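You operate a simulated robot arm through the tools that you are given. There is no shell and no other tool. Be economical: measure what you need, move in short steps, check, and stop when the job is done.

Carry out the task below with a simulated robot arm. There is one attempt and no reset: what you move stays moved.

TASK
Fill the black mould with one shot of grey paste, the dial set to the ml printed on it.
Fine: Fill it on the slide and slide it back out; the other moulds stay.

It is judged by the outcome, as a careful person would: the job done as asked, and still so three seconds after it is handed in. It fails if anything else is knocked over, pushed out of place, dropped, spilled or broken.

THE ROBOT
A 7-joint arm with a two-finger parallel gripper, fixed in place. Base frame: the origin is at the foot of the arm, x ahead of it, y to its left, z up; the work surface is at about z = 0.85. Lengths are in m, angles in rad, forces in N, time in s.
With the tool pointing down near the work surface it reaches from about 0.24 to 0.68 m from the base axis. Its first joint turns from -1.152 to 1.152 rad. Payload 2.4 kg.
Tool frame: the origin (TCP) lies between the finger pads and is the grasp point; the fingertips stand 0.03 m ahead of it; z points along the fingers, y is the line along which they close. The gripper opens to 0.094 m. The fingers are 0.028 m wide and 0.01 m thick; the gripper's body (0.05 by 0.096 m) begins 0.055 m behind the TCP.
Orientation is that of the tool frame in the base frame, as [roll, pitch, yaw] about the fixed x, y, z axes, in that order (R = Rz(yaw) Ry(pitch) Rx(roll)). With the fingers straight down and closing along the base's y, the tool's x points along the base's -x, its y along +y and its z along -z.

THE INTERFACE
- The arm moves only by the tool move_arm. Its argument "rows" is a list of rows, each a list of 7 numbers: the shift along the base's x, y, z in units of 200 mm (1.0 is 200 mm), then the turn, a rotation vector about the base's x, y, z in units of 90 degrees (1.0 is 90 degrees), then the closure, from 0 (fully open) to 1 (shut). In form: [[tx, ty, tz, wx, wy, wz, fingers], ...]. A call has 1 to 12 rows; each row is the pose to reach, as a shift and turn from the pose commanded when the call began. A call with a number of a shift or a turn outside -1 to 1 is refused whole. A row lasts 0.2 s, in which the tool goes at most 0.05 m and 0.15 rad; a call with a longer step from one row to the next is refused whole, and so is a gripper value outside its range. A pose out of reach is approached as far as the arm can. The call stops where the force on the tool passes 40 N (or 10 N more than at its start, if that is more) or the arm is blocked; 0.2 s more then pass. The fingers move at their own pace (about 0.153 m/s each) and stop on an object; they squeeze with about 40 N. The grip force told is the motor's: it shows also when the fingers shut on nothing. Time passes only in rows, and 0.2 s behind the last, so rows that repeat a pose let the fingers close. It gives the time, the measured TCP pose, the force on the tool (base axes), the opening and the grip force at its end, in the units of the frame above (readings bear some noise).
- Cameras (640 x 400 px; columns grow to the right, rows downward): "scene" is fixed at [0.0513, 0.4791, 1.4546]; the picture's right is [-0.61, -0.79, 0.00], its down [-0.46, 0.35, -0.81] and it looks along [0.64, -0.50, -0.58] (base axes); focal length 338 px, centre (320, 200). "wrist" rides on the gripper at [-0.037, 0, -0.058] in the tool frame; the picture's right is [0.00, -1.00, 0.00], its down [0.97, 0.00, -0.24] and it looks along [0.24, 0.00, 0.97] (tool axes); focal length 218 px, centre (320, 200).
- grab_frame(camera): a new picture of that camera. No time passes.
- point_at(camera, pixels): for up to 12 pixels [column, row] of the newest picture of that camera ("zoom" is the newest enlarged one), the place [x, y, z] in the base frame of the surface seen there, good to about 0.002 m, but the place of the scene camera against the robot may be out by one fixed shift of up to 0.018 m in any direction. No time passes.
- close_up(camera, box): a new picture of the part [left, top, right, bottom] of that camera's present view, enlarged. No time passes.
- hand_in(): hands the job in; it is judged then, once.

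Work in short steps. Measure before you move; look again where a grasp or a placing could have gone wrong, and mend it. You have 80 turns and 46 pictures in all, those below and enlarged ones among them. Open the gripper and draw the arm clear of the work before you hand the job in, unless the task says otherwise; then end with one line.

The tools are called as name(argument=value, ...) on one line, values as JSON. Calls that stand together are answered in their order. move_arm: Moves the arm, as the interface text tells. Its arguments: {"type":"object","properties":{"rows":{"type":"array"}},"required":["rows"]} The other tools are called the same way: grab_frame (camera) takes a picture; point_at (camera, pixels) gives the place of the surface under pixels of a picture; close_up (camera, box) takes an enlarged picture of a part of a camera's view; hand_in () hands the job in.

At the start:

```text
time_s: 0.0
eef_pos: [0.3822, 0.2385, 1.1919]
tcp_rot: [3.141, -0.002, -3.141]
force: [0.4, -0.2, -0.5]
width: 0.0941
finger_force: 0.0
```

scene: 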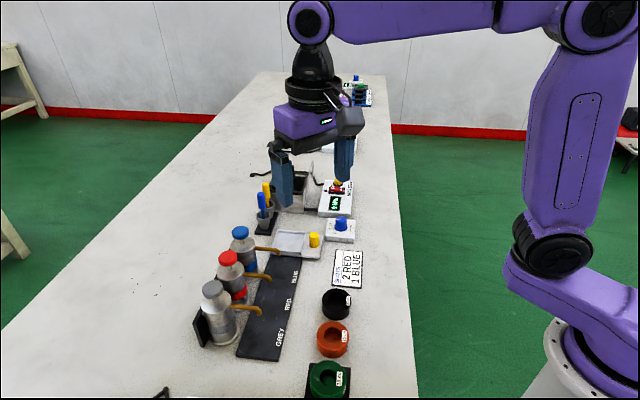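
wrist: 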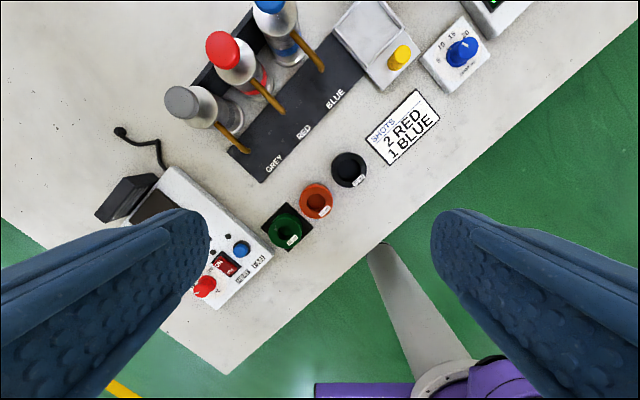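

I start by looking closer at the bottles, slide, dial and moulds.

close_up(camera="wrist", box=[140, 0, 380, 150])

close_up(camera="wrist", box=[310, 0, 550, 150])

close_up(camera="scene", box=[180, 200, 372, 320])

close_up(camera="scene", box=[290, 280, 386, 340])

```text
2.67 times, centred on (260, 75) of wrist
```

zoom: 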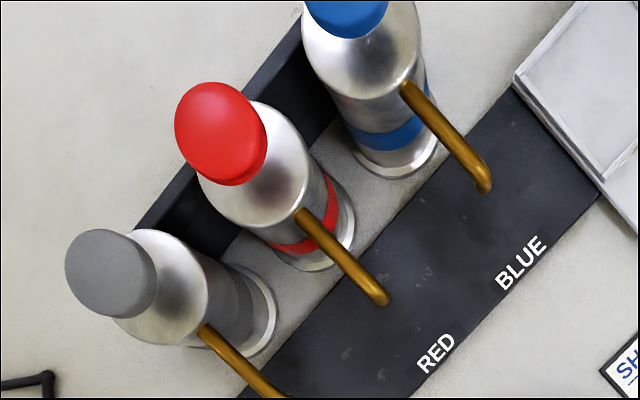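

```text
2.67 times, centred on (430, 75) of wrist
```

zoom: 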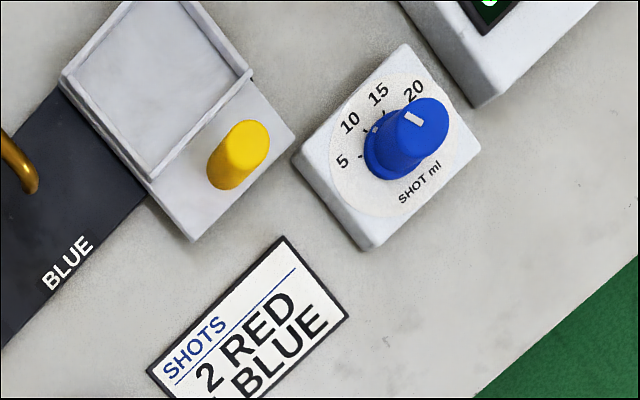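

```text
3.33 times, centred on (276, 260) of scene
```

zoom: 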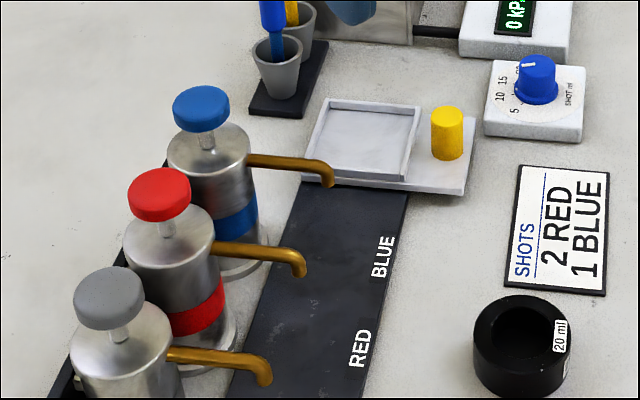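

```text
6.67 times, centred on (338, 310) of scene
```

zoom: 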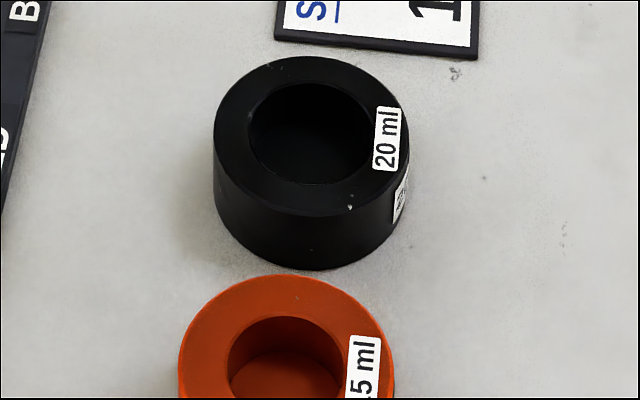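

The black mould is 20 ml. Now I measure the parts through the wrist camera.

grab_frame(camera="wrist")

point_at(camera="wrist", pixels=[[348, 155], [348, 169], [402, 53], [362, 40], [335, 27], [382, 88], [463, 48], [440, 85], [185, 100], [245, 150], [222, 48], [262, 180]])

point_at(camera="wrist", pixels=[[283, 111], [322, 70], [316, 198], [283, 228], [365, 65], [330, 40], [418, 50], [375, 5], [270, 5], [260, 112], [490, 40], [332, 168]])

```text
39 pictures are left
```

wrist: 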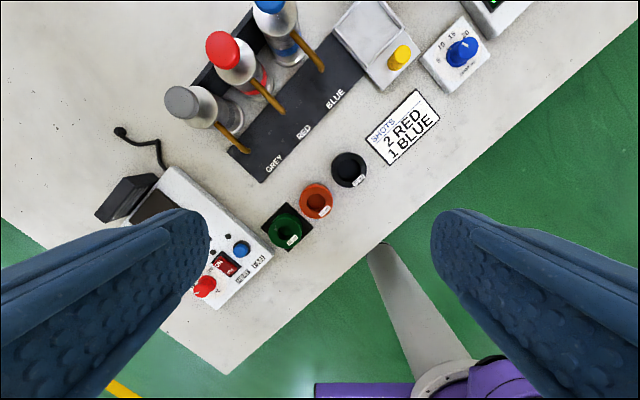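

```text
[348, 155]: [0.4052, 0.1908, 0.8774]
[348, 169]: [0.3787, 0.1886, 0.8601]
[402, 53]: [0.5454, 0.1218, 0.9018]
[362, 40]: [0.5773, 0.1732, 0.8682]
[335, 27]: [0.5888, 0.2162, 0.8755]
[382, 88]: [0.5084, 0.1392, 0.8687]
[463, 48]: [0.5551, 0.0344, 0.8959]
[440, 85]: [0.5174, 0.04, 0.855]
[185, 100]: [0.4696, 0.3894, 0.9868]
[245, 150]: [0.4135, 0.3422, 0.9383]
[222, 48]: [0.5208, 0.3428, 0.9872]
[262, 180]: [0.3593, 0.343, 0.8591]
```

```text
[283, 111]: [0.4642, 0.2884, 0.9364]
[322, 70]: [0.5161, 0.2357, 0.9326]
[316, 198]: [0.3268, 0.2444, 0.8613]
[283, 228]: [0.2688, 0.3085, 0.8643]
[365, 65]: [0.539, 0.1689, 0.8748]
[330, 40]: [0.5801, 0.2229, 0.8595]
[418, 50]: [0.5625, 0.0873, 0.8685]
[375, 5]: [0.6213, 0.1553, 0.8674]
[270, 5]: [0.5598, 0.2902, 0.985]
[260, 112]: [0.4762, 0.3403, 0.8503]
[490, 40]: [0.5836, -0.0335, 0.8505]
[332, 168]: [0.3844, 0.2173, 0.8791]
```

I move over the dial and look down at it.

move_arm(rows=[[0.12, -0.14, -0.05, 0, 0, 0, 0], [0.25, -0.28, -0.14, 0, 0, 0, 0], [0.37, -0.42, -0.22, 0, 0, 0, 0], [0.49, -0.56, -0.3, 0, 0, 0, 0], [0.61, -0.7, -0.38, 0, 0, 0, 0], [0.74, -0.84, -0.46, 0, 0, 0, 0], [0.86, -0.98, -0.55, 0, 0, 0, 0], [0.86, -0.98, -0.55, 0, 0, 0, 0]])

grab_frame(camera="wrist")

```text
time_s: 1.8
eef_pos: [0.5543, 0.0427, 1.0834]
tcp_rot: [3.141, 0.001, -3.141]
force: [-0.4, 0.0, -0.2]
width: 0.0941
finger_force: 0.1
```

```text
38 pictures are left
```

wrist: 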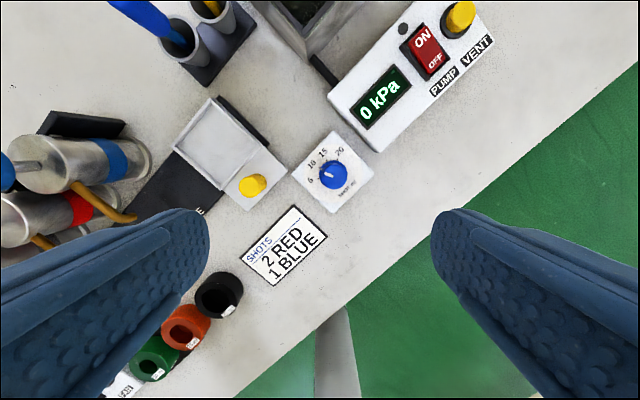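

close_up(camera="wrist", box=[285, 125, 381, 215])

point_at(camera="wrist", pixels=[[334, 172], [333, 188], [292, 173], [332, 215], [374, 176], [336, 132], [252, 183], [213, 148], [240, 210], [288, 180], [210, 98], [174, 148]])

```text
4.44 times, centred on (333, 170) of wrist
```

zoom: 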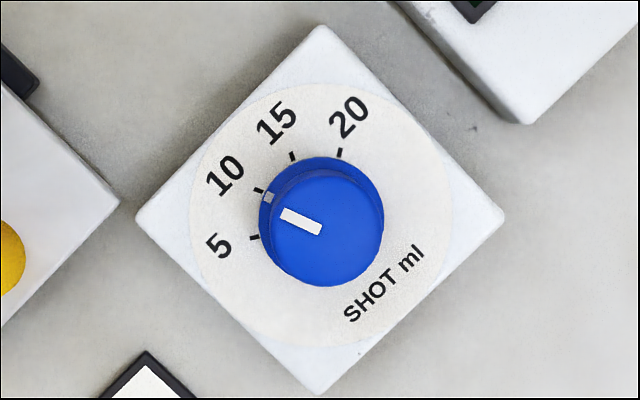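

```text
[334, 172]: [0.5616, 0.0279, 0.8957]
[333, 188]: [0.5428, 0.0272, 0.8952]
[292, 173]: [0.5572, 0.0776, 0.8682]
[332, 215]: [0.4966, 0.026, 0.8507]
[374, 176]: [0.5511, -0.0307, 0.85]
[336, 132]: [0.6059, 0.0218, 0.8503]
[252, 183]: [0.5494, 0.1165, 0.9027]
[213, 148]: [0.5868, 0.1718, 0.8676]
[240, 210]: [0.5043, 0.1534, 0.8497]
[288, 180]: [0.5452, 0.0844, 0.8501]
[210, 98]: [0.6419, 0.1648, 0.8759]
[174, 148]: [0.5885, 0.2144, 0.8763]
```

The dial points at 10 and the 20 tick lies about 82° clockwise from there. The knob is centred at about (0.557, 0.0265). I pre-turn +41°, narrow the fingers, and go down over it.

move_arm(rows=[[0.005, -0.03, -0.1, 0, 0, 0.09, 0.4], [0.015, -0.06, -0.25, 0, 0, 0.18, 0.4], [0.015, -0.08, -0.4, 0, 0, 0.27, 0.4], [0.015, -0.08, -0.52, 0, 0, 0.36, 0.4], [0.015, -0.08, -0.6, 0, 0, 0.45, 0.4], [0.015, -0.08, -0.6, 0, 0, 0.45, 0.4]])

grab_frame(camera="wrist")

```text
time_s: 3.2
eef_pos: [0.5583, 0.0248, 0.96]
tcp_rot: [3.141, 0.0, -2.432]
force: [0.4, 1.0, -0.4]
width: 0.0565
finger_force: 0.0
```

```text
36 pictures are left
```

wrist: 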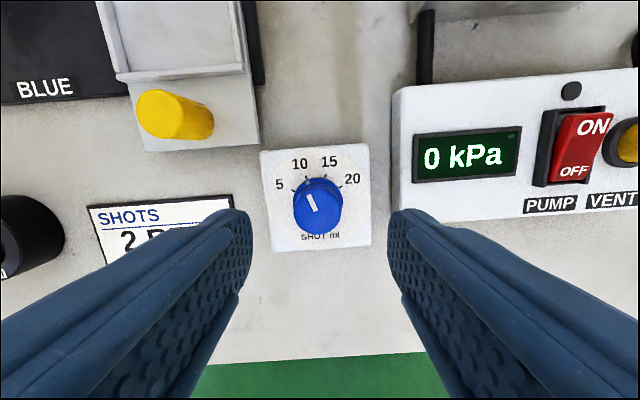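

The knob sits at column ~319, midway between the fingers. I go down and close on it.

move_arm(rows=[[0, 0, -0.12, 0, 0, 0, 0.4], [0, 0, -0.22, 0, 0, 0, 0.4], [0, 0, -0.28, 0, 0, 0, 0.4], [0, 0, -0.28, 0, 0, 0, 0.4], [0, 0, -0.28, 0, 0, 0, 1], [0, 0, -0.28, 0, 0, 0, 1]])

```text
time_s: 4.6
eef_pos: [0.5579, 0.028, 0.9048]
tcp_rot: [3.139, -0.002, -2.433]
force: [-6.5, 5.6, -0.4]
width: 0.028
finger_force: 44.9
```

Gripped at 28 mm. Now I turn −82°.

move_arm(rows=[[0, 0, 0, 0, 0, -0.091, 1], [0, 0, 0, 0, 0, -0.182, 1], [0, 0, 0, 0, 0, -0.273, 1], [0, 0, 0, 0, 0, -0.364, 1], [0, 0, 0, 0, 0, -0.455, 1], [0, 0, 0, 0, 0, -0.546, 1], [0, 0, 0, 0, 0, -0.637, 1], [0, 0, 0, 0, 0, -0.728, 1], [0, 0, 0, 0, 0, -0.819, 1], [0, 0, 0, 0, 0, -0.91, 1], [0, 0, 0, 0, 0, -0.91, 1]])

grab_frame(camera="wrist")

```text
time_s: 7.0
eef_pos: [0.5576, 0.0256, 0.904]
tcp_rot: [-3.139, -0.002, 2.419]
force: [0.2, -6.3, -28.0]
width: 0.0284
finger_force: 45.0
```

```text
35 pictures are left
```

wrist: 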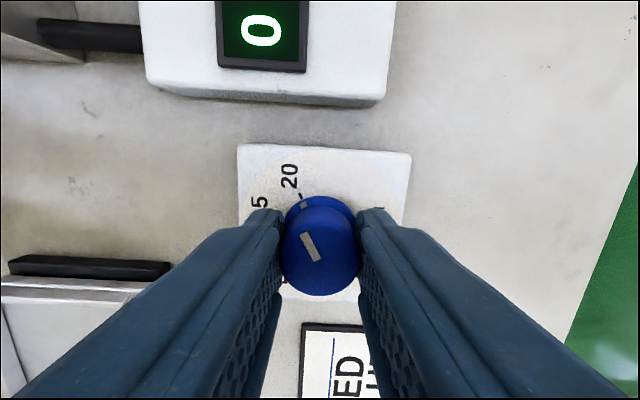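

The skirt mark has come up to the 20 tick. I release, rise, turn back level, and check.

move_arm(rows=[[0, 0, 0, 0, 0, 0, 0.4], [0, 0, 0, 0, 0, 0, 0.4], [0, 0, 0.15, 0, 0, 0, 0.4], [0, 0, 0.35, 0, 0, 0.09, 0.4], [0, 0, 0.55, 0, 0, 0.18, 0.4], [0, 0, 0.75, 0, 0, 0.27, 0.4], [0, 0, 0.85, 0, 0, 0.36, 0.4], [0, 0, 0.85, 0, 0, 0.455, 0.4], [0, 0, 0.85, 0, 0, 0.455, 0.4]])

close_up(camera="wrist", box=[270, 120, 398, 200])

```text
time_s: 9.0
eef_pos: [0.559, 0.0265, 1.0768]
tcp_rot: [3.141, 0.001, 3.138]
force: [-0.6, -0.1, 0.2]
width: 0.0564
finger_force: 0.0
```

```text
5.00 times, centred on (334, 160) of wrist
```

zoom: 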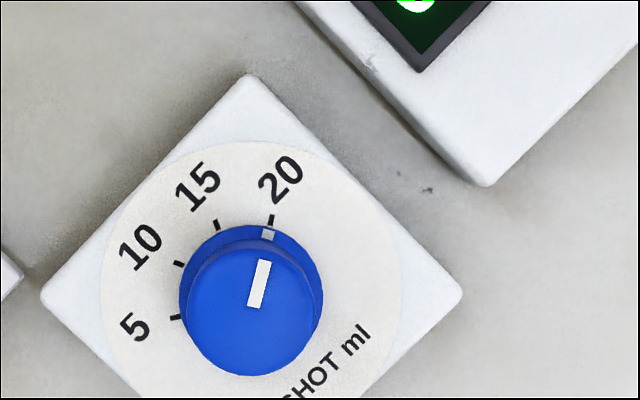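

The mark is on the 20 tick (268,236 against 271,218). Next I look at the black mould from above.

move_arm(rows=[[-0.17, 0.165, 0, 0, 0, -0.09, 0.2], [-0.34, 0.33, 0, 0, 0, -0.18, 0], [-0.51, 0.495, 0, 0, 0, -0.27, 0], [-0.68, 0.66, 0, 0, 0, -0.36, 0], [-0.85, 0.82, 0, 0, 0, -0.455, 0], [-0.85, 0.82, 0, 0, 0, -0.455, 0]])

grab_frame(camera="wrist")

```text
time_s: 10.4
eef_pos: [0.3891, 0.1896, 1.0739]
tcp_rot: [-3.14, 0.0, 2.417]
force: [0.2, 0.7, -0.1]
width: 0.094
finger_force: 0.0
```

```text
33 pictures are left
```

wrist: 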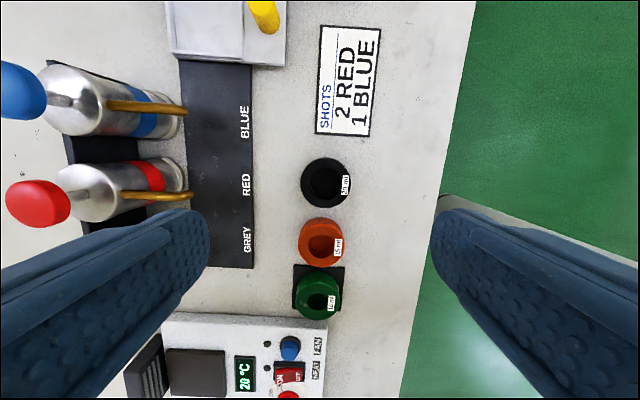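

point_at(camera="wrist", pixels=[[304, 183], [326, 161], [350, 185], [326, 205], [251, 68], [253, 266], [205, 6], [167, 55], [285, 65], [184, 108], [191, 195], [326, 184]])

close_up(camera="wrist", box=[280, 140, 376, 230])

```text
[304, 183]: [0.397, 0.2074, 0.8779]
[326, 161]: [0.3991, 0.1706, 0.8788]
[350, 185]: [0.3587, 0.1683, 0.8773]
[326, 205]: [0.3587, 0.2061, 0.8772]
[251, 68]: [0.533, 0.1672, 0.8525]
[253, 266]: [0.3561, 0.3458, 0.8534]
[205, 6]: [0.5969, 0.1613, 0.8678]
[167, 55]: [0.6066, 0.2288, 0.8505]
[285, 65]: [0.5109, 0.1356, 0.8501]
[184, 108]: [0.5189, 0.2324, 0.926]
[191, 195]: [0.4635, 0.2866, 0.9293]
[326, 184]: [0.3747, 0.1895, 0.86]
```

```text
4.44 times, centred on (328, 185) of wrist
```

zoom: 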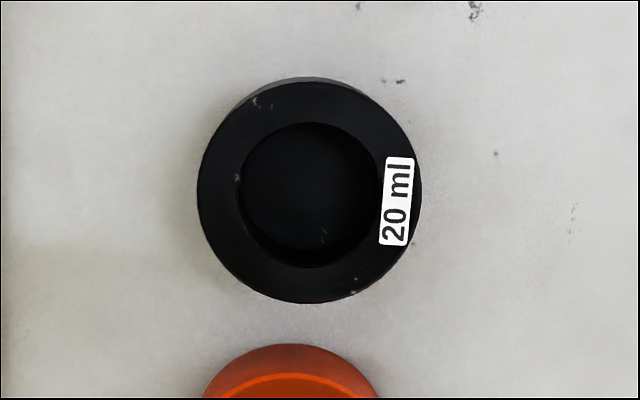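

The mould rim is centred at about (0.3785, 0.1883), 58 mm across, top 0.878. I go down with the fingers closing across the mould row, keeping clear of the orange one.

move_arm(rows=[[-0.053, -0.006, -0.2, 0, 0, -0.045, 0], [-0.053, -0.006, -0.42, 0, 0, -0.045, 0], [-0.053, -0.006, -0.62, 0, 0, -0.045, 0], [-0.053, -0.006, -0.8, 0, 0, -0.045, 0], [-0.053, -0.006, -0.8, 0, 0, -0.045, 0]])

grab_frame(camera="wrist")

```text
time_s: 11.6
eef_pos: [0.3773, 0.1901, 0.9158]
tcp_rot: [3.14, 0.0, 2.347]
force: [-0.3, -0.2, -1.0]
width: 0.0939
finger_force: 0.0
```

```text
31 pictures are left
```

wrist: 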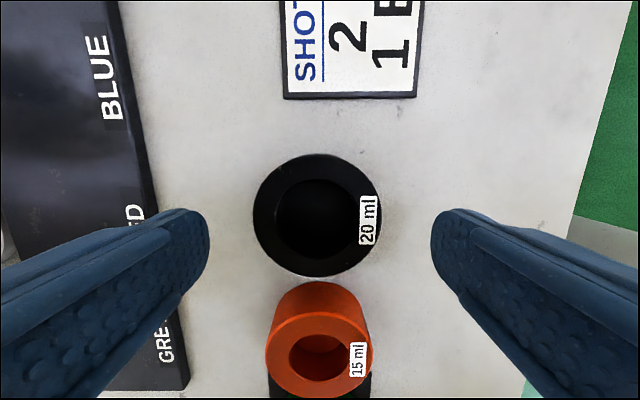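

The mould is at column 317, centred between the fingers. A small shift along the row, then down and grip.

move_arm(rows=[[0.012, -0.012, -0.08, 0, 0, 0, 0], [0.012, -0.012, -0.145, 0, 0, 0, 0], [0.012, -0.012, -0.145, 0, 0, 0, 0], [0.012, -0.012, -0.145, 0, 0, 0, 0.5], [0.012, -0.012, -0.145, 0, 0, 0, 0.5], [0.012, -0.012, -0.145, 0, 0, 0, 0.5]])

```text
time_s: 13.0
eef_pos: [0.3785, 0.1861, 0.8856]
tcp_rot: [-3.141, 0.0, 2.351]
force: [0.2, -0.6, 0.3]
width: 0.0593
finger_force: 40.2
```

Gripped at 59 mm. I lift straight up, then go to a spot beside the slide to look at the tray.

move_arm(rows=[[0, 0, 0.1, 0, 0, 0, 0.5], [0, 0, 0.3, 0, 0, 0, 0.5], [0, 0, 0.5, 0, 0, 0, 0.5], [0.1, -0.08, 0.65, 0, 0, 0, 0.5], [0.25, -0.19, 0.75, 0, 0, 0, 0.5], [0.4, -0.3, 0.8, 0, 0, 0, 0.5], [0.55, -0.415, 0.8, 0, 0, 0, 0.5], [0.55, -0.415, 0.8, 0, 0, 0, 0.5]])

grab_frame(camera="wrist")

```text
time_s: 14.8
eef_pos: [0.4894, 0.1033, 1.0462]
tcp_rot: [-3.141, 0.0, 2.351]
force: [0.3, -0.1, -1.4]
width: 0.0594
finger_force: 40.2
```

```text
30 pictures are left
```

wrist: 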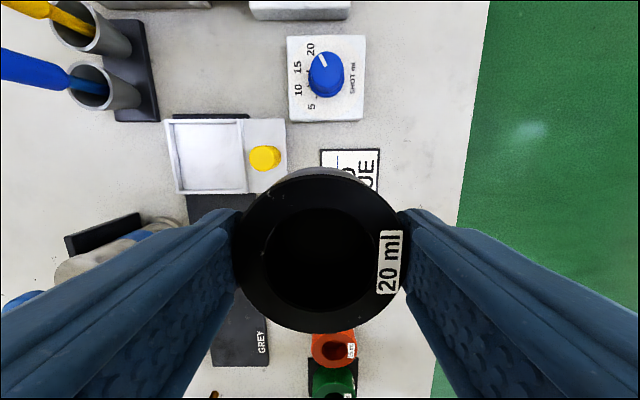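

close_up(camera="wrist", box=[150, 105, 294, 205])

point_at(camera="wrist", pixels=[[165, 122], [241, 122], [244, 192], [177, 193], [170, 124], [236, 126], [240, 187], [181, 187], [208, 157], [284, 122], [286, 190], [264, 158]])

```text
4.00 times, centred on (222, 155) of wrist
```

zoom: 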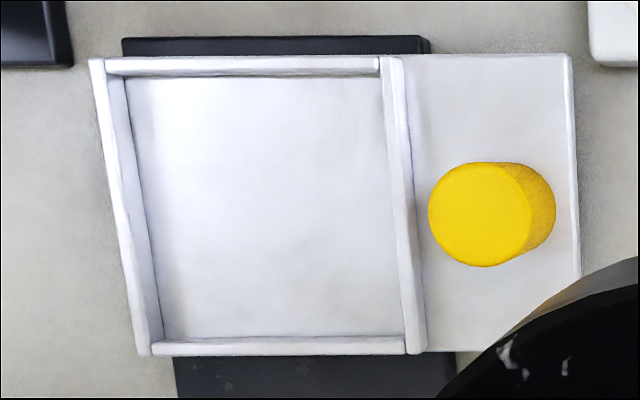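

```text
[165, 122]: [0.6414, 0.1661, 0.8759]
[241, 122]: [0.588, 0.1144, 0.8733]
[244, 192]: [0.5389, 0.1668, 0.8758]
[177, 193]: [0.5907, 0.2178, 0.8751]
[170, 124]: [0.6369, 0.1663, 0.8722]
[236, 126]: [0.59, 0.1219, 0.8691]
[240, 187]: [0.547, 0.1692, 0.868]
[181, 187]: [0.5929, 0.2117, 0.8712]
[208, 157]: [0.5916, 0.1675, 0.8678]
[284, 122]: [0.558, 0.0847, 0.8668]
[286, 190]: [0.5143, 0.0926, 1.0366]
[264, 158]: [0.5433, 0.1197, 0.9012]
```

The tray recess is ~64 mm square, centred at (0.5917, 0.1673), with 8 mm walls. My present grip is too low: the fingers would hit the walls. I take the mould back to its spot and regrip ~8 mm higher.

move_arm(rows=[[-0.15, 0.115, 0, 0, 0, 0, 0.5], [-0.3, 0.225, -0.05, 0, 0, 0, 0.5], [-0.45, 0.34, -0.15, 0, 0, 0, 0.5], [-0.55, 0.415, -0.3, 0, 0, 0, 0.5], [-0.55, 0.415, -0.5, 0, 0, 0, 0.5], [-0.55, 0.415, -0.68, 0, 0, 0, 0.5], [-0.55, 0.415, -0.76, 0, 0, 0, 0.5], [-0.55, 0.415, -0.798, 0, 0, 0, 0.5], [-0.55, 0.415, -0.798, 0, 0, 0, 0.5]])

```text
time_s: 16.8
eef_pos: [0.3792, 0.1856, 0.8865]
tcp_rot: [3.141, 0.0, 2.348]
force: [-0.5, -0.7, 1.5]
width: 0.0593
finger_force: 40.1
```

move_arm(rows=[[0, 0, 0, 0, 0, 0, 0.15], [0, 0, 0, 0, 0, 0, 0.15], [0, 0, 0.04, 0, 0, 0, 0.15], [0, 0, 0.04, 0, 0, 0, 0.15], [0, 0, 0.04, 0, 0, 0, 0.5], [0, 0, 0.04, 0, 0, 0, 0.5], [0, 0, 0.04, 0, 0, 0, 0.5]])

grab_frame(camera="wrist")

```text
time_s: 18.4
eef_pos: [0.378, 0.1869, 0.8938]
tcp_rot: [3.141, -0.001, 2.35]
force: [-0.2, -0.8, 1.1]
width: 0.059
finger_force: 40.0
```

```text
28 pictures are left
```

wrist: 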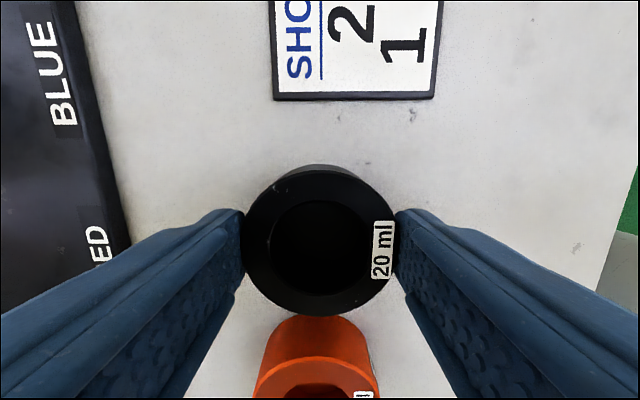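

The mould is centred on the TCP (rim rows 172–315, columns 243–397). I lift and go to a waypoint beside the slide.

move_arm(rows=[[0, 0, 0.15, 0, 0, 0, 0.5], [0, 0, 0.35, 0, 0, 0, 0.5], [0.1, -0.07, 0.5, 0, 0, 0, 0.5], [0.25, -0.17, 0.62, 0, 0, 0, 0.5], [0.4, -0.27, 0.68, 0, 0, 0, 0.5], [0.5, -0.34, 0.68, 0, 0, 0, 0.5], [0.61, -0.41, 0.68, 0, 0, 0, 0.5], [0.61, -0.41, 0.68, 0, 0, 0, 0.5]])

grab_frame(camera="wrist")

```text
time_s: 20.2
eef_pos: [0.5023, 0.1042, 1.0297]
tcp_rot: [3.141, 0.002, 2.346]
force: [-0.5, -0.2, -1.1]
width: 0.0592
finger_force: 39.9
```

```text
27 pictures are left
```

wrist: 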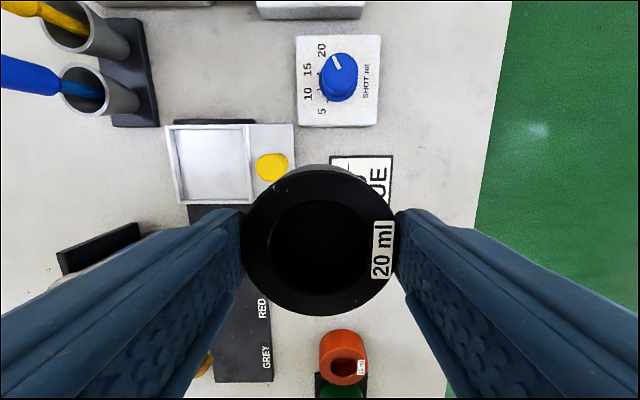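

point_at(camera="wrist", pixels=[[170, 128], [245, 128], [248, 199], [182, 199], [155, 122], [130, 100], [80, 70], [50, 75], [5, 70], [38, 10], [211, 164], [270, 165]])

close_up(camera="wrist", box=[150, 110, 310, 210])

```text
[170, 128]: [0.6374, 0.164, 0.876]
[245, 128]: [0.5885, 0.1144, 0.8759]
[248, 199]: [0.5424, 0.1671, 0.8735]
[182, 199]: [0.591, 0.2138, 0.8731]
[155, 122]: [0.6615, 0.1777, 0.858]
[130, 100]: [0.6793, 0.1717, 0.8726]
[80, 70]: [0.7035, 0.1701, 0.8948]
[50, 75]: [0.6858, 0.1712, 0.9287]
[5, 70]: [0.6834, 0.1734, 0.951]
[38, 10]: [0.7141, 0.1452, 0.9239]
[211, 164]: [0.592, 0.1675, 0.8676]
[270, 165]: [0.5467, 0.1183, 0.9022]
```

```text
4.00 times, centred on (230, 160) of wrist
```

zoom: 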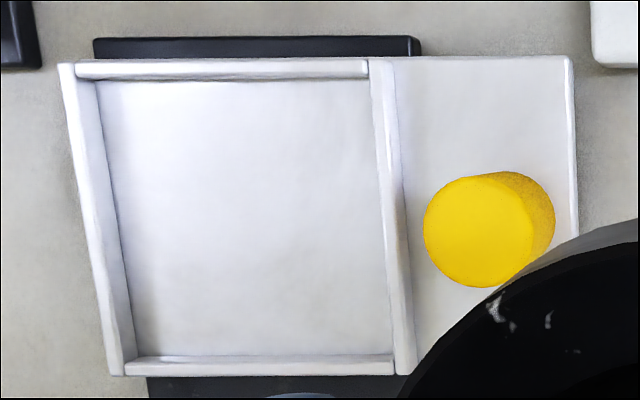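

point_at(camera="zoom", pixels=[[108, 84], [128, 350], [364, 84], [380, 350], [66, 68], [116, 372], [378, 66], [404, 370], [85, 220], [395, 220], [230, 66], [260, 366]])

```text
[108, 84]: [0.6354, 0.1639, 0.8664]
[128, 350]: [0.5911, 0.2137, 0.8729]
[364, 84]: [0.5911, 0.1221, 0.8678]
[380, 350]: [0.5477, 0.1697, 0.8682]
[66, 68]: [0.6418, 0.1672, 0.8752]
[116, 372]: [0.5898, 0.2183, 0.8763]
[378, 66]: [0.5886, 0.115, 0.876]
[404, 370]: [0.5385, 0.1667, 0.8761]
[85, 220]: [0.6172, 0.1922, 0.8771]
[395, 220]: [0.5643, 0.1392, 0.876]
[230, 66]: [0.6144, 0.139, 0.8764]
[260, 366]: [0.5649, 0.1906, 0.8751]
```

Tray centre averages to (0.5903, 0.1666), and the cups are clear. I move above the tray and go part-way down to check alignment.

move_arm(rows=[[0.11, 0.077, 0, 0, 0, 0, 0.5], [0.25, 0.17, 0, 0, 0, 0, 0.5], [0.38, 0.26, 0, 0, 0, 0, 0.5], [0.4465, 0.3085, 0, 0, 0, 0, 0.5], [0.4465, 0.3085, -0.15, 0, 0, 0, 0.5], [0.4465, 0.3085, -0.32, 0, 0, 0, 0.5], [0.4465, 0.3085, -0.46, 0, 0, 0, 0.5], [0.4465, 0.3085, -0.46, 0, 0, 0, 0.5]])

grab_frame(camera="wrist")

close_up(camera="scene", box=[250, 200, 346, 260])

```text
time_s: 22.0
eef_pos: [0.5898, 0.1666, 0.9378]
tcp_rot: [-3.141, -0.001, 2.351]
force: [-0.5, -0.4, -1.3]
width: 0.0592
finger_force: 39.5
```

```text
25 pictures are left
```

wrist: 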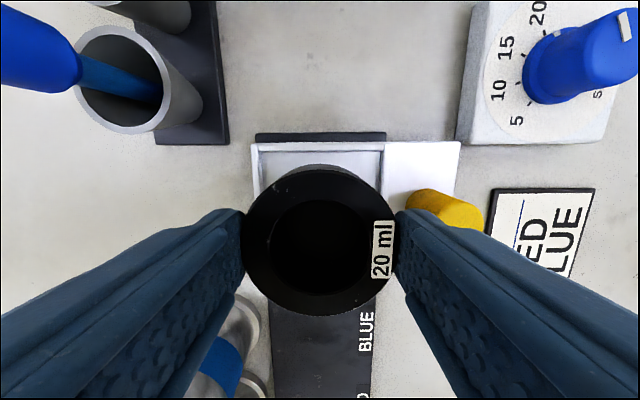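

```text
6.67 times, centred on (298, 230) of scene
```

zoom: 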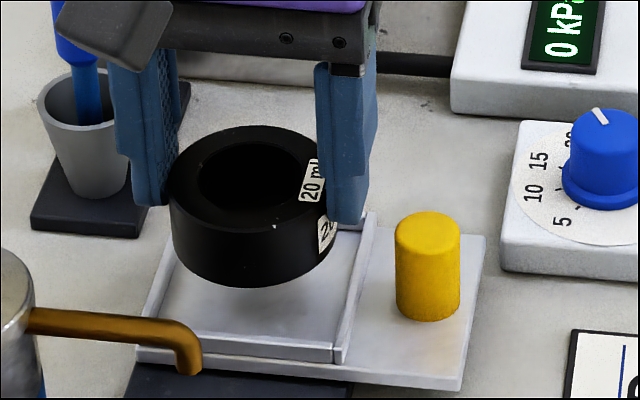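

close_up(camera="wrist", box=[240, 120, 400, 220])

point_at(camera="zoom", pixels=[[150, 100], [300, 95], [450, 95], [560, 92], [52, 110], [575, 110]])

```text
4.00 times, centred on (320, 170) of wrist
```

zoom: 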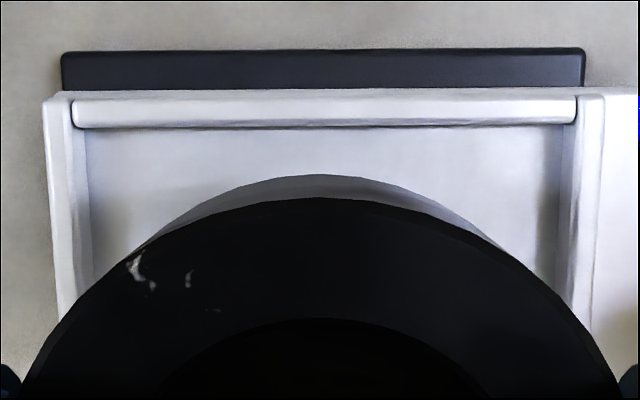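

```text
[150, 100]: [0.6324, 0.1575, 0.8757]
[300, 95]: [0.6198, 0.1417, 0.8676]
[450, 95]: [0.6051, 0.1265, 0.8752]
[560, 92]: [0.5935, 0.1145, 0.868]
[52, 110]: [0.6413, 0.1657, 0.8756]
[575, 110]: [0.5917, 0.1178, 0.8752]
```

Aligned: the walls are symmetric around the mould. I lower it onto the tray floor.

move_arm(rows=[[0, 0, -0.05, 0, 0, 0, 0.5], [0, 0, -0.09, 0, 0, 0, 0.5], [0, 0, -0.115, 0, 0, 0, 0.5], [0, 0, -0.125, 0, 0, 0, 0.5], [0, 0, -0.125, 0, 0, 0, 0.5]])

close_up(camera="scene", box=[250, 200, 346, 260])

```text
time_s: 23.2
eef_pos: [0.5916, 0.1669, 0.9133]
tcp_rot: [3.141, -0.001, 2.349]
force: [0.4, -0.4, -2.3]
width: 0.0592
finger_force: 40.6
```

```text
6.67 times, centred on (298, 230) of scene
```

zoom: 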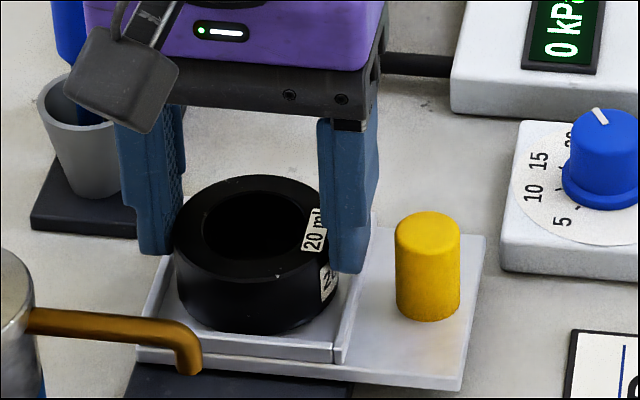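

It sits inside the walls, about 1 mm up. I lower by that much, open a little, and rise.

move_arm(rows=[[0, 0, -0.008, 0, 0, 0, 0.5], [0, 0, -0.008, 0, 0, 0, 0.25], [0, 0, -0.008, 0, 0, 0, 0.25], [0, 0, 0.1, 0, 0, 0, 0.25], [0, 0, 0.3, 0, 0, 0, 0.25], [0, 0, 0.5, 0, 0, 0, 0.25], [0, 0, 0.6, 0, 0, 0, 0.25], [0, 0, 0.6, 0, 0, 0, 0.25]])

grab_frame(camera="wrist")

```text
time_s: 25.0
eef_pos: [0.5897, 0.1652, 1.0337]
tcp_rot: [3.14, 0.003, 2.351]
force: [-0.1, -0.1, -0.6]
width: 0.0703
finger_force: 0.1
```

```text
21 pictures are left
```

wrist: 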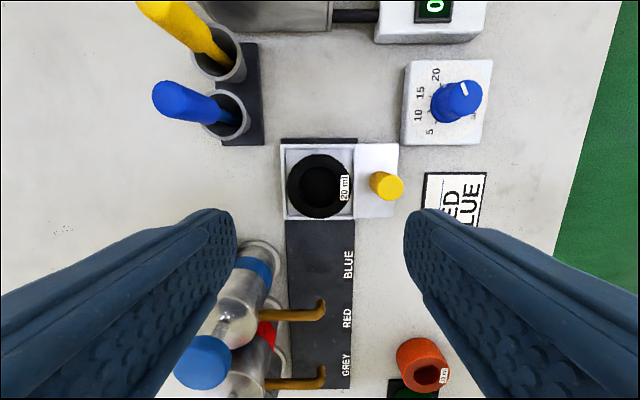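

The mould sits square in the tray. Now I measure the yellow knob for gripping across it (opening ~36 mm so that I clear the mould).

close_up(camera="wrist", box=[270, 130, 430, 230])

point_at(camera="zoom", pixels=[[480, 227], [450, 227], [505, 227], [480, 190], [480, 265], [200, 170], [70, 220], [320, 220], [200, 80], [200, 350], [195, 110], [200, 320]])

point_at(camera="wrist", pixels=[[320, 303], [300, 316], [322, 318], [322, 372], [300, 384], [323, 385]])

```text
4.00 times, centred on (350, 180) of wrist
```

zoom: 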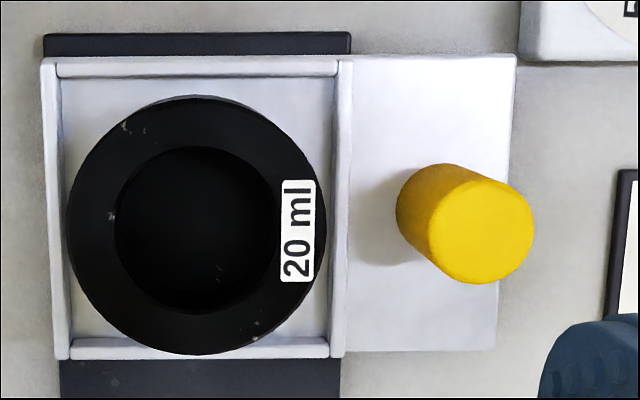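

```text
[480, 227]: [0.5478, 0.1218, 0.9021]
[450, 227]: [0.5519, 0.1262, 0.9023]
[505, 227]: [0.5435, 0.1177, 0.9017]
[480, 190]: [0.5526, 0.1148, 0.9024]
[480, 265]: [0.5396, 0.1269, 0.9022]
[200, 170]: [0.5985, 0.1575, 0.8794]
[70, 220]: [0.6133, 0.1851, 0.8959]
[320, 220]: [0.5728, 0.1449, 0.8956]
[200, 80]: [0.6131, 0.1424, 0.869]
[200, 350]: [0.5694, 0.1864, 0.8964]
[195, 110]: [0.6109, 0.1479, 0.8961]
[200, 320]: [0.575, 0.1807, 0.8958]
```

```text
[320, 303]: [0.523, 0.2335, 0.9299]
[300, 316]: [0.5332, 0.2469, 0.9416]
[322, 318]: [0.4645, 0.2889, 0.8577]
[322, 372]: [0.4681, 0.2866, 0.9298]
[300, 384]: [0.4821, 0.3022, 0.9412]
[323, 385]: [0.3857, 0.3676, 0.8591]
```

The knob is centred at (0.5464, 0.1221), 22 mm across, top 0.902. I move above it with the fingers narrowed and check.

move_arm(rows=[[-0.11, -0.11, 0, 0, 0, 0, 0.6], [-0.2195, -0.2225, 0, 0, 0, 0, 0.6], [-0.2195, -0.2225, -0.2, 0, 0, 0, 0.6], [-0.2195, -0.2225, -0.4, 0, 0, 0, 0.6], [-0.2195, -0.2225, -0.45, 0, 0, 0, 0.6], [-0.2195, -0.2225, -0.45, 0, 0, 0, 0.6]])

grab_frame(camera="wrist")

```text
time_s: 26.4
eef_pos: [0.5466, 0.1216, 0.9434]
tcp_rot: [3.14, -0.001, 2.349]
force: [1.0, 1.2, 0.4]
width: 0.0376
finger_force: 0.1
```

```text
19 pictures are left
```

wrist: 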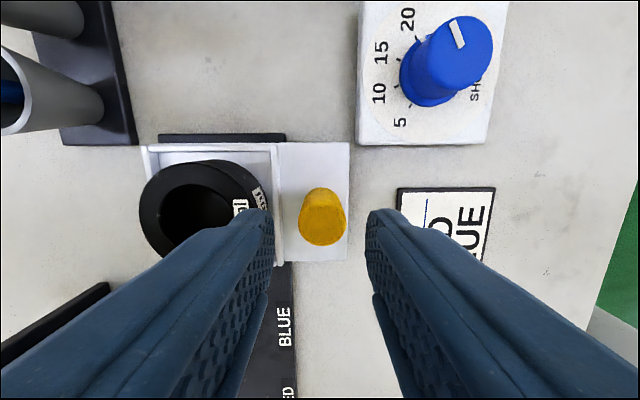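

The knob is centred (column 322), and the left finger has room beside the mould. I go down and grip.

move_arm(rows=[[0, 0, -0.09, 0, 0, 0, 0.6], [0, 0, -0.165, 0, 0, 0, 0.6], [0, 0, -0.165, 0, 0, 0, 0.6], [0, 0, -0.165, 0, 0, 0, 0.85], [0, 0, -0.165, 0, 0, 0, 0.85]])

```text
time_s: 27.6
eef_pos: [0.5463, 0.1227, 0.9109]
tcp_rot: [-3.139, 0.0, 2.347]
force: [-5.7, -4.4, 1.0]
width: 0.0233
finger_force: 44.6
```

Gripped. I slide it toward GREY, first 0.17 m.

move_arm(rows=[[-0.03, 0.03, 0, 0, 0, 0, 0.85], [-0.08, 0.08, 0, 0, 0, 0, 0.85], [-0.14, 0.14, 0, 0, 0, 0, 0.85], [-0.2, 0.2, 0, 0, 0, 0, 0.85], [-0.26, 0.26, 0, 0, 0, 0, 0.85], [-0.32, 0.32, 0, 0, 0, 0, 0.85], [-0.38, 0.38, 0, 0, 0, 0, 0.85], [-0.44, 0.44, 0, 0, 0, 0, 0.85], [-0.5, 0.5, 0, 0, 0, 0, 0.85], [-0.55, 0.55, 0, 0, 0, 0, 0.85], [-0.58, 0.58, 0, 0, 0, 0, 0.85], [-0.6, 0.6, 0, 0, 0, 0, 0.85]])

close_up(camera="scene", box=[180, 220, 372, 340])

```text
time_s: 30.2
eef_pos: [0.4259, 0.2421, 0.9089]
tcp_rot: [-3.139, -0.001, 2.347]
force: [-13.5, -14.5, 1.6]
width: 0.023
finger_force: 45.3
```

```text
3.33 times, centred on (276, 280) of scene
```

zoom: 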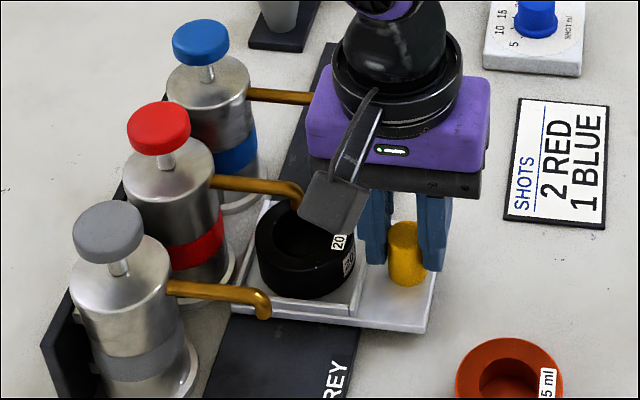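

Sliding works with the mould seated. There is some sideways load (~20 N toward −v), so I add a small correction while finishing the travel.

move_arm(rows=[[-0.035, 0.025, 0, 0, 0, 0, 0.85], [-0.09, 0.075, 0, 0, 0, 0, 0.85], [-0.145, 0.13, 0, 0, 0, 0, 0.85], [-0.2, 0.185, 0, 0, 0, 0, 0.85], [-0.24, 0.225, 0, 0, 0, 0, 0.85], [-0.265, 0.25, 0, 0, 0, 0, 0.85], [-0.265, 0.25, 0, 0, 0, 0, 0.85]])

close_up(camera="scene", box=[180, 260, 340, 360])

grab_frame(camera="wrist")

```text
time_s: 31.8
eef_pos: [0.3746, 0.2919, 0.911]
tcp_rot: [-3.139, -0.001, 2.348]
force: [-3.8, -1.8, -26.6]
width: 0.0234
finger_force: 45.3
```

```text
4.00 times, centred on (260, 310) of scene
```

zoom: 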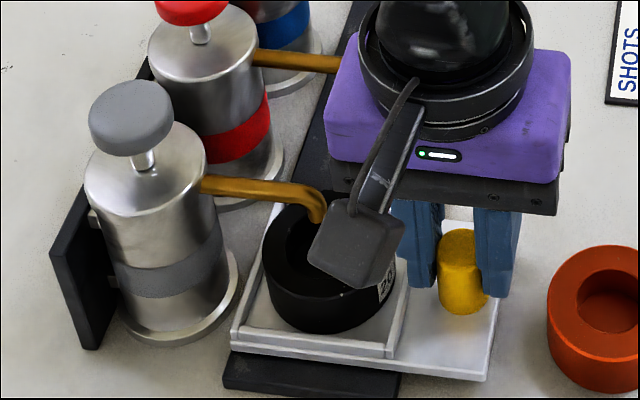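

```text
16 pictures are left
```

wrist: 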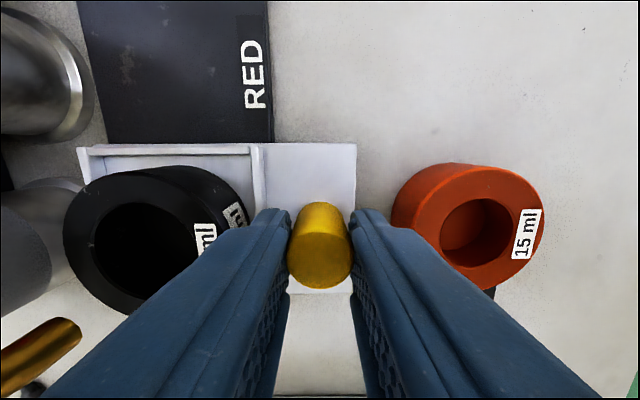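

About 8 mm remain to put the mould centre under the grey spout, so I go on by that amount.

move_arm(rows=[[-0.014, 0.014, 0, 0, 0, 0, 0.85], [-0.028, 0.028, 0, 0, 0, 0, 0.85], [-0.028, 0.028, 0, 0, 0, 0, 0.85]])

```text
time_s: 32.6
eef_pos: [0.3712, 0.2978, 0.9108]
tcp_rot: [-3.141, 0.0, 2.349]
force: [6.0, -3.3, -34.7]
width: 0.0233
finger_force: 45.1
```

I release, rise straight up, and check the alignment.

move_arm(rows=[[0, 0, 0, 0, 0, 0, 0.6], [0, 0, 0, 0, 0, 0, 0.6], [0, 0, 0.15, 0, 0, 0, 0.6], [0, 0, 0.35, 0, 0, 0, 0.6], [0, 0, 0.55, 0, 0, 0, 0.6], [0, 0, 0.75, 0, 0, 0, 0.6], [0, 0, 0.95, 0, 0, 0, 0.6], [0, 0, 0.95, 0, 0, 0, 0.6]])

grab_frame(camera="wrist")

close_up(camera="scene", box=[190, 280, 318, 360])

```text
time_s: 34.4
eef_pos: [0.3695, 0.2989, 1.1026]
tcp_rot: [-3.141, 0.001, 2.35]
force: [0.4, -1.1, 0.3]
width: 0.0377
finger_force: 0.0
```

```text
15 pictures are left
```

wrist: 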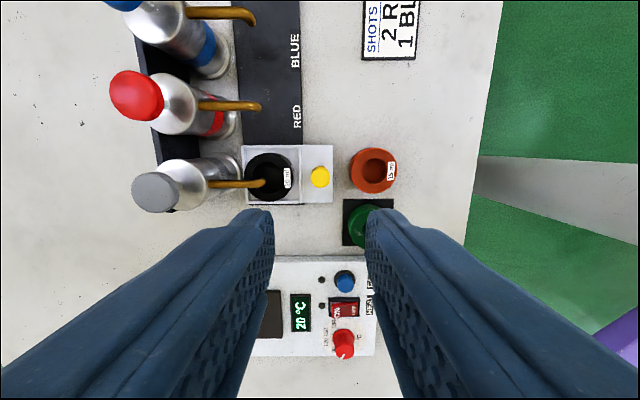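

```text
5.00 times, centred on (254, 320) of scene
```

zoom: 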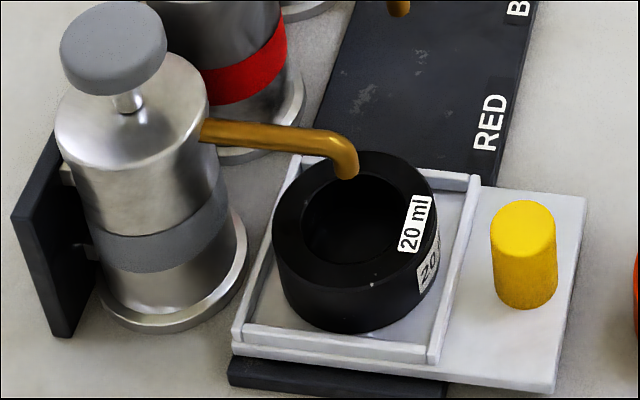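

close_up(camera="wrist", box=[230, 135, 342, 215])

point_at(camera="wrist", pixels=[[262, 183], [230, 184], [247, 170], [289, 175], [268, 156], [268, 198], [155, 192], [135, 190], [175, 195], [155, 176], [155, 208], [320, 177]])

```text
5.00 times, centred on (286, 175) of wrist
```

zoom: 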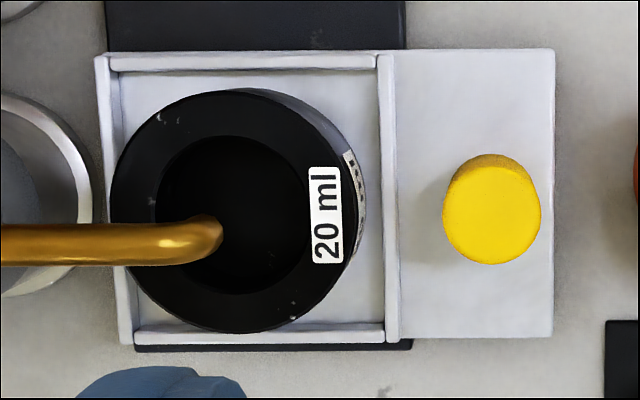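

```text
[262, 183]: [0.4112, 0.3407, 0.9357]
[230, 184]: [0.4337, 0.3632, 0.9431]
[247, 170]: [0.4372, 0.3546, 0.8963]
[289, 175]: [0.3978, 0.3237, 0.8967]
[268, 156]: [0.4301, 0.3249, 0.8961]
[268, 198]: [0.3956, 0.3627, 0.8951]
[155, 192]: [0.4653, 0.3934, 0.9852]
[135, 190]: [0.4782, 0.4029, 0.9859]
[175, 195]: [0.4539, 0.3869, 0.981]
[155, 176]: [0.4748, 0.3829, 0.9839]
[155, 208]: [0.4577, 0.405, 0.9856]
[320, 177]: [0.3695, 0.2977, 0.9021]
```

The mould centre and grey spout line up within ~3 mm. The grey plunger head is centred at (0.466, 0.394), top 0.986. I go above it with the fingers closed.

move_arm(rows=[[0.15, 0.15, 0, 0, 0, 0, 1], [0.3, 0.3, 0, 0, 0, 0, 1], [0.43, 0.42, 0, 0, 0, 0, 1], [0.4875, 0.4775, 0, 0, 0, 0, 1], [0.4875, 0.4775, -0.15, 0, 0, 0, 1], [0.4875, 0.4775, -0.3, 0, 0, 0, 1], [0.4875, 0.4775, -0.3, 0, 0, 0, 1]])

close_up(camera="scene", box=[160, 240, 288, 320])

grab_frame(camera="wrist")

```text
time_s: 36.0
eef_pos: [0.4653, 0.3938, 1.0405]
tcp_rot: [3.141, 0.0, 2.351]
force: [-0.9, -0.1, -0.1]
width: 0.0001
finger_force: 32.9
```

```text
5.00 times, centred on (224, 280) of scene
```

zoom: 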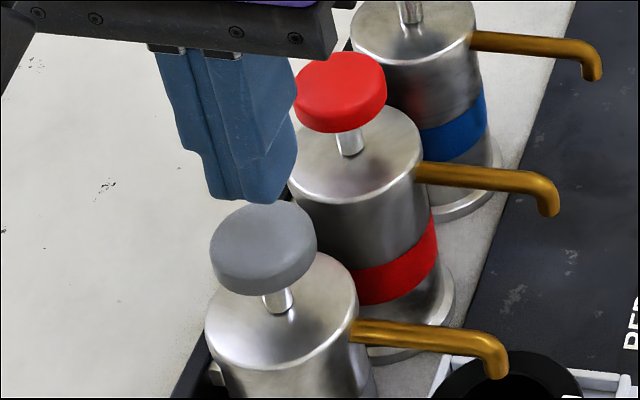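

```text
11 pictures are left
```

wrist: 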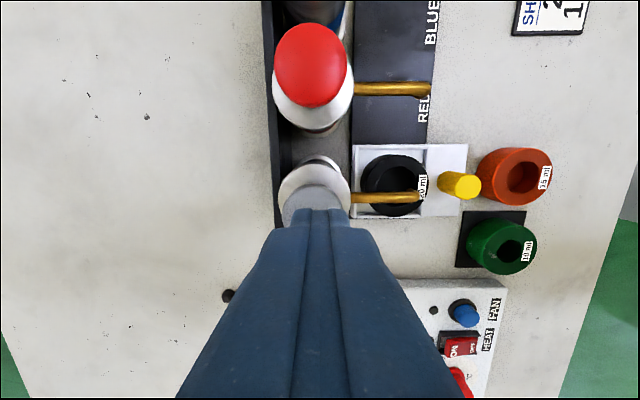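

The fingers stand over the grey head (columns ~318). One steady press down until it stops.

move_arm(rows=[[0, 0, -0.06, 0, 0, 0, 1], [0, 0, -0.1, 0, 0, 0, 1], [0, 0, -0.125, 0, 0, 0, 1], [0, 0, -0.145, 0, 0, 0, 1], [0, 0, -0.165, 0, 0, 0, 1], [0, 0, -0.185, 0, 0, 0, 1], [0, 0, -0.2, 0, 0, 0, 1], [0, 0, -0.215, 0, 0, 0, 1], [0, 0, -0.23, 0, 0, 0, 1], [0, 0, -0.24, 0, 0, 0, 1], [0, 0, -0.25, 0, 0, 0, 1], [0, 0, -0.25, 0, 0, 0, 1]])

close_up(camera="scene", box=[170, 260, 330, 360])

```text
time_s: 38.3
eef_pos: [0.4663, 0.3932, 0.9976]
tcp_rot: [3.135, 0.001, 2.347]
force: [-4.4, -4.8, 13.4]
width: 0.0
finger_force: 33.3
stopped in row 11: the force on the tool passed its limit (the readings are from after the stop); the commanded pose is now the measured one
```

```text
4.00 times, centred on (250, 310) of scene
```

zoom: 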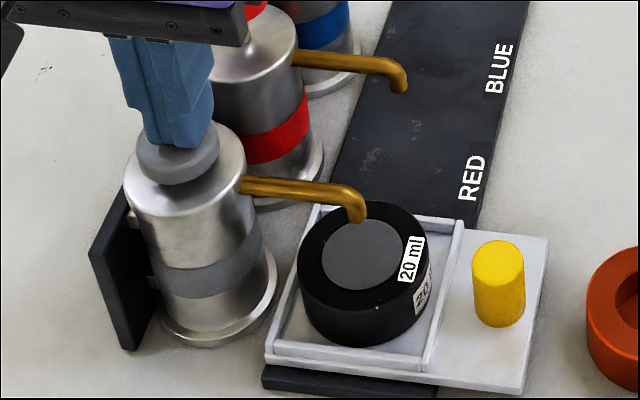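

The mould is full of grey paste and the plunger reached its stop. I lift straight up and go back over the yellow knob.

move_arm(rows=[[0, 0, 0.1, 0, 0, 0, 1], [0, 0, 0.3, 0, 0, 0, 1], [0, 0, 0.5, 0, 0, 0, 1], [-0.15, -0.15, 0.5, 0, 0, 0, 0.8], [-0.32, -0.32, 0.5, 0, 0, 0, 0.6], [-0.484, -0.477, 0.45, 0, 0, 0, 0.6], [-0.484, -0.477, 0.25, 0, 0, 0, 0.6], [-0.484, -0.477, 0.05, 0, 0, 0, 0.6], [-0.484, -0.477, -0.15, 0, 0, 0, 0.6], [-0.484, -0.477, -0.25, 0, 0, 0, 0.6], [-0.484, -0.477, -0.25, 0, 0, 0, 0.6]])

grab_frame(camera="wrist")

```text
time_s: 40.7
eef_pos: [0.3704, 0.2979, 0.9478]
tcp_rot: [3.137, 0.0, 2.348]
force: [-0.6, 0.1, 0.4]
width: 0.0374
finger_force: 0.1
```

```text
9 pictures are left
```

wrist: 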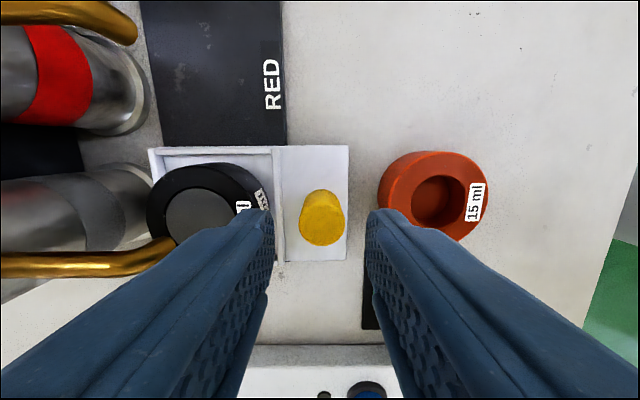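

Knob centred at column 321; the right finger clears the orange mould. I go down and grip.

move_arm(rows=[[0, 0, -0.09, 0, 0, 0, 0.6], [0, 0, -0.18, 0, 0, 0, 0.6], [0, 0, -0.18, 0, 0, 0, 0.6], [0, 0, -0.18, 0, 0, 0, 0.85], [0, 0, -0.18, 0, 0, 0, 0.85]])

```text
time_s: 41.9
eef_pos: [0.3702, 0.2974, 0.9108]
tcp_rot: [3.138, -0.002, 2.347]
force: [-4.9, -5.8, -1.2]
width: 0.0234
finger_force: 45.1
```

I slide it back out the same way, smoothly.

move_arm(rows=[[0.03, -0.03, 0, 0, 0, 0, 0.85], [0.08, -0.08, 0, 0, 0, 0, 0.85], [0.14, -0.139, 0, 0, 0, 0, 0.85], [0.2, -0.199, 0, 0, 0, 0, 0.85], [0.26, -0.258, 0, 0, 0, 0, 0.85], [0.32, -0.318, 0, 0, 0, 0, 0.85], [0.38, -0.377, 0, 0, 0, 0, 0.85], [0.44, -0.437, 0, 0, 0, 0, 0.85], [0.5, -0.496, 0, 0, 0, 0, 0.85], [0.55, -0.546, 0, 0, 0, 0, 0.85], [0.58, -0.576, 0, 0, 0, 0, 0.85], [0.6, -0.596, 0, 0, 0, 0, 0.85]])

```text
time_s: 44.5
eef_pos: [0.4887, 0.1777, 0.9107]
tcp_rot: [3.141, -0.001, 2.347]
force: [-6.5, -5.5, -20.1]
width: 0.0233
finger_force: 44.9
```

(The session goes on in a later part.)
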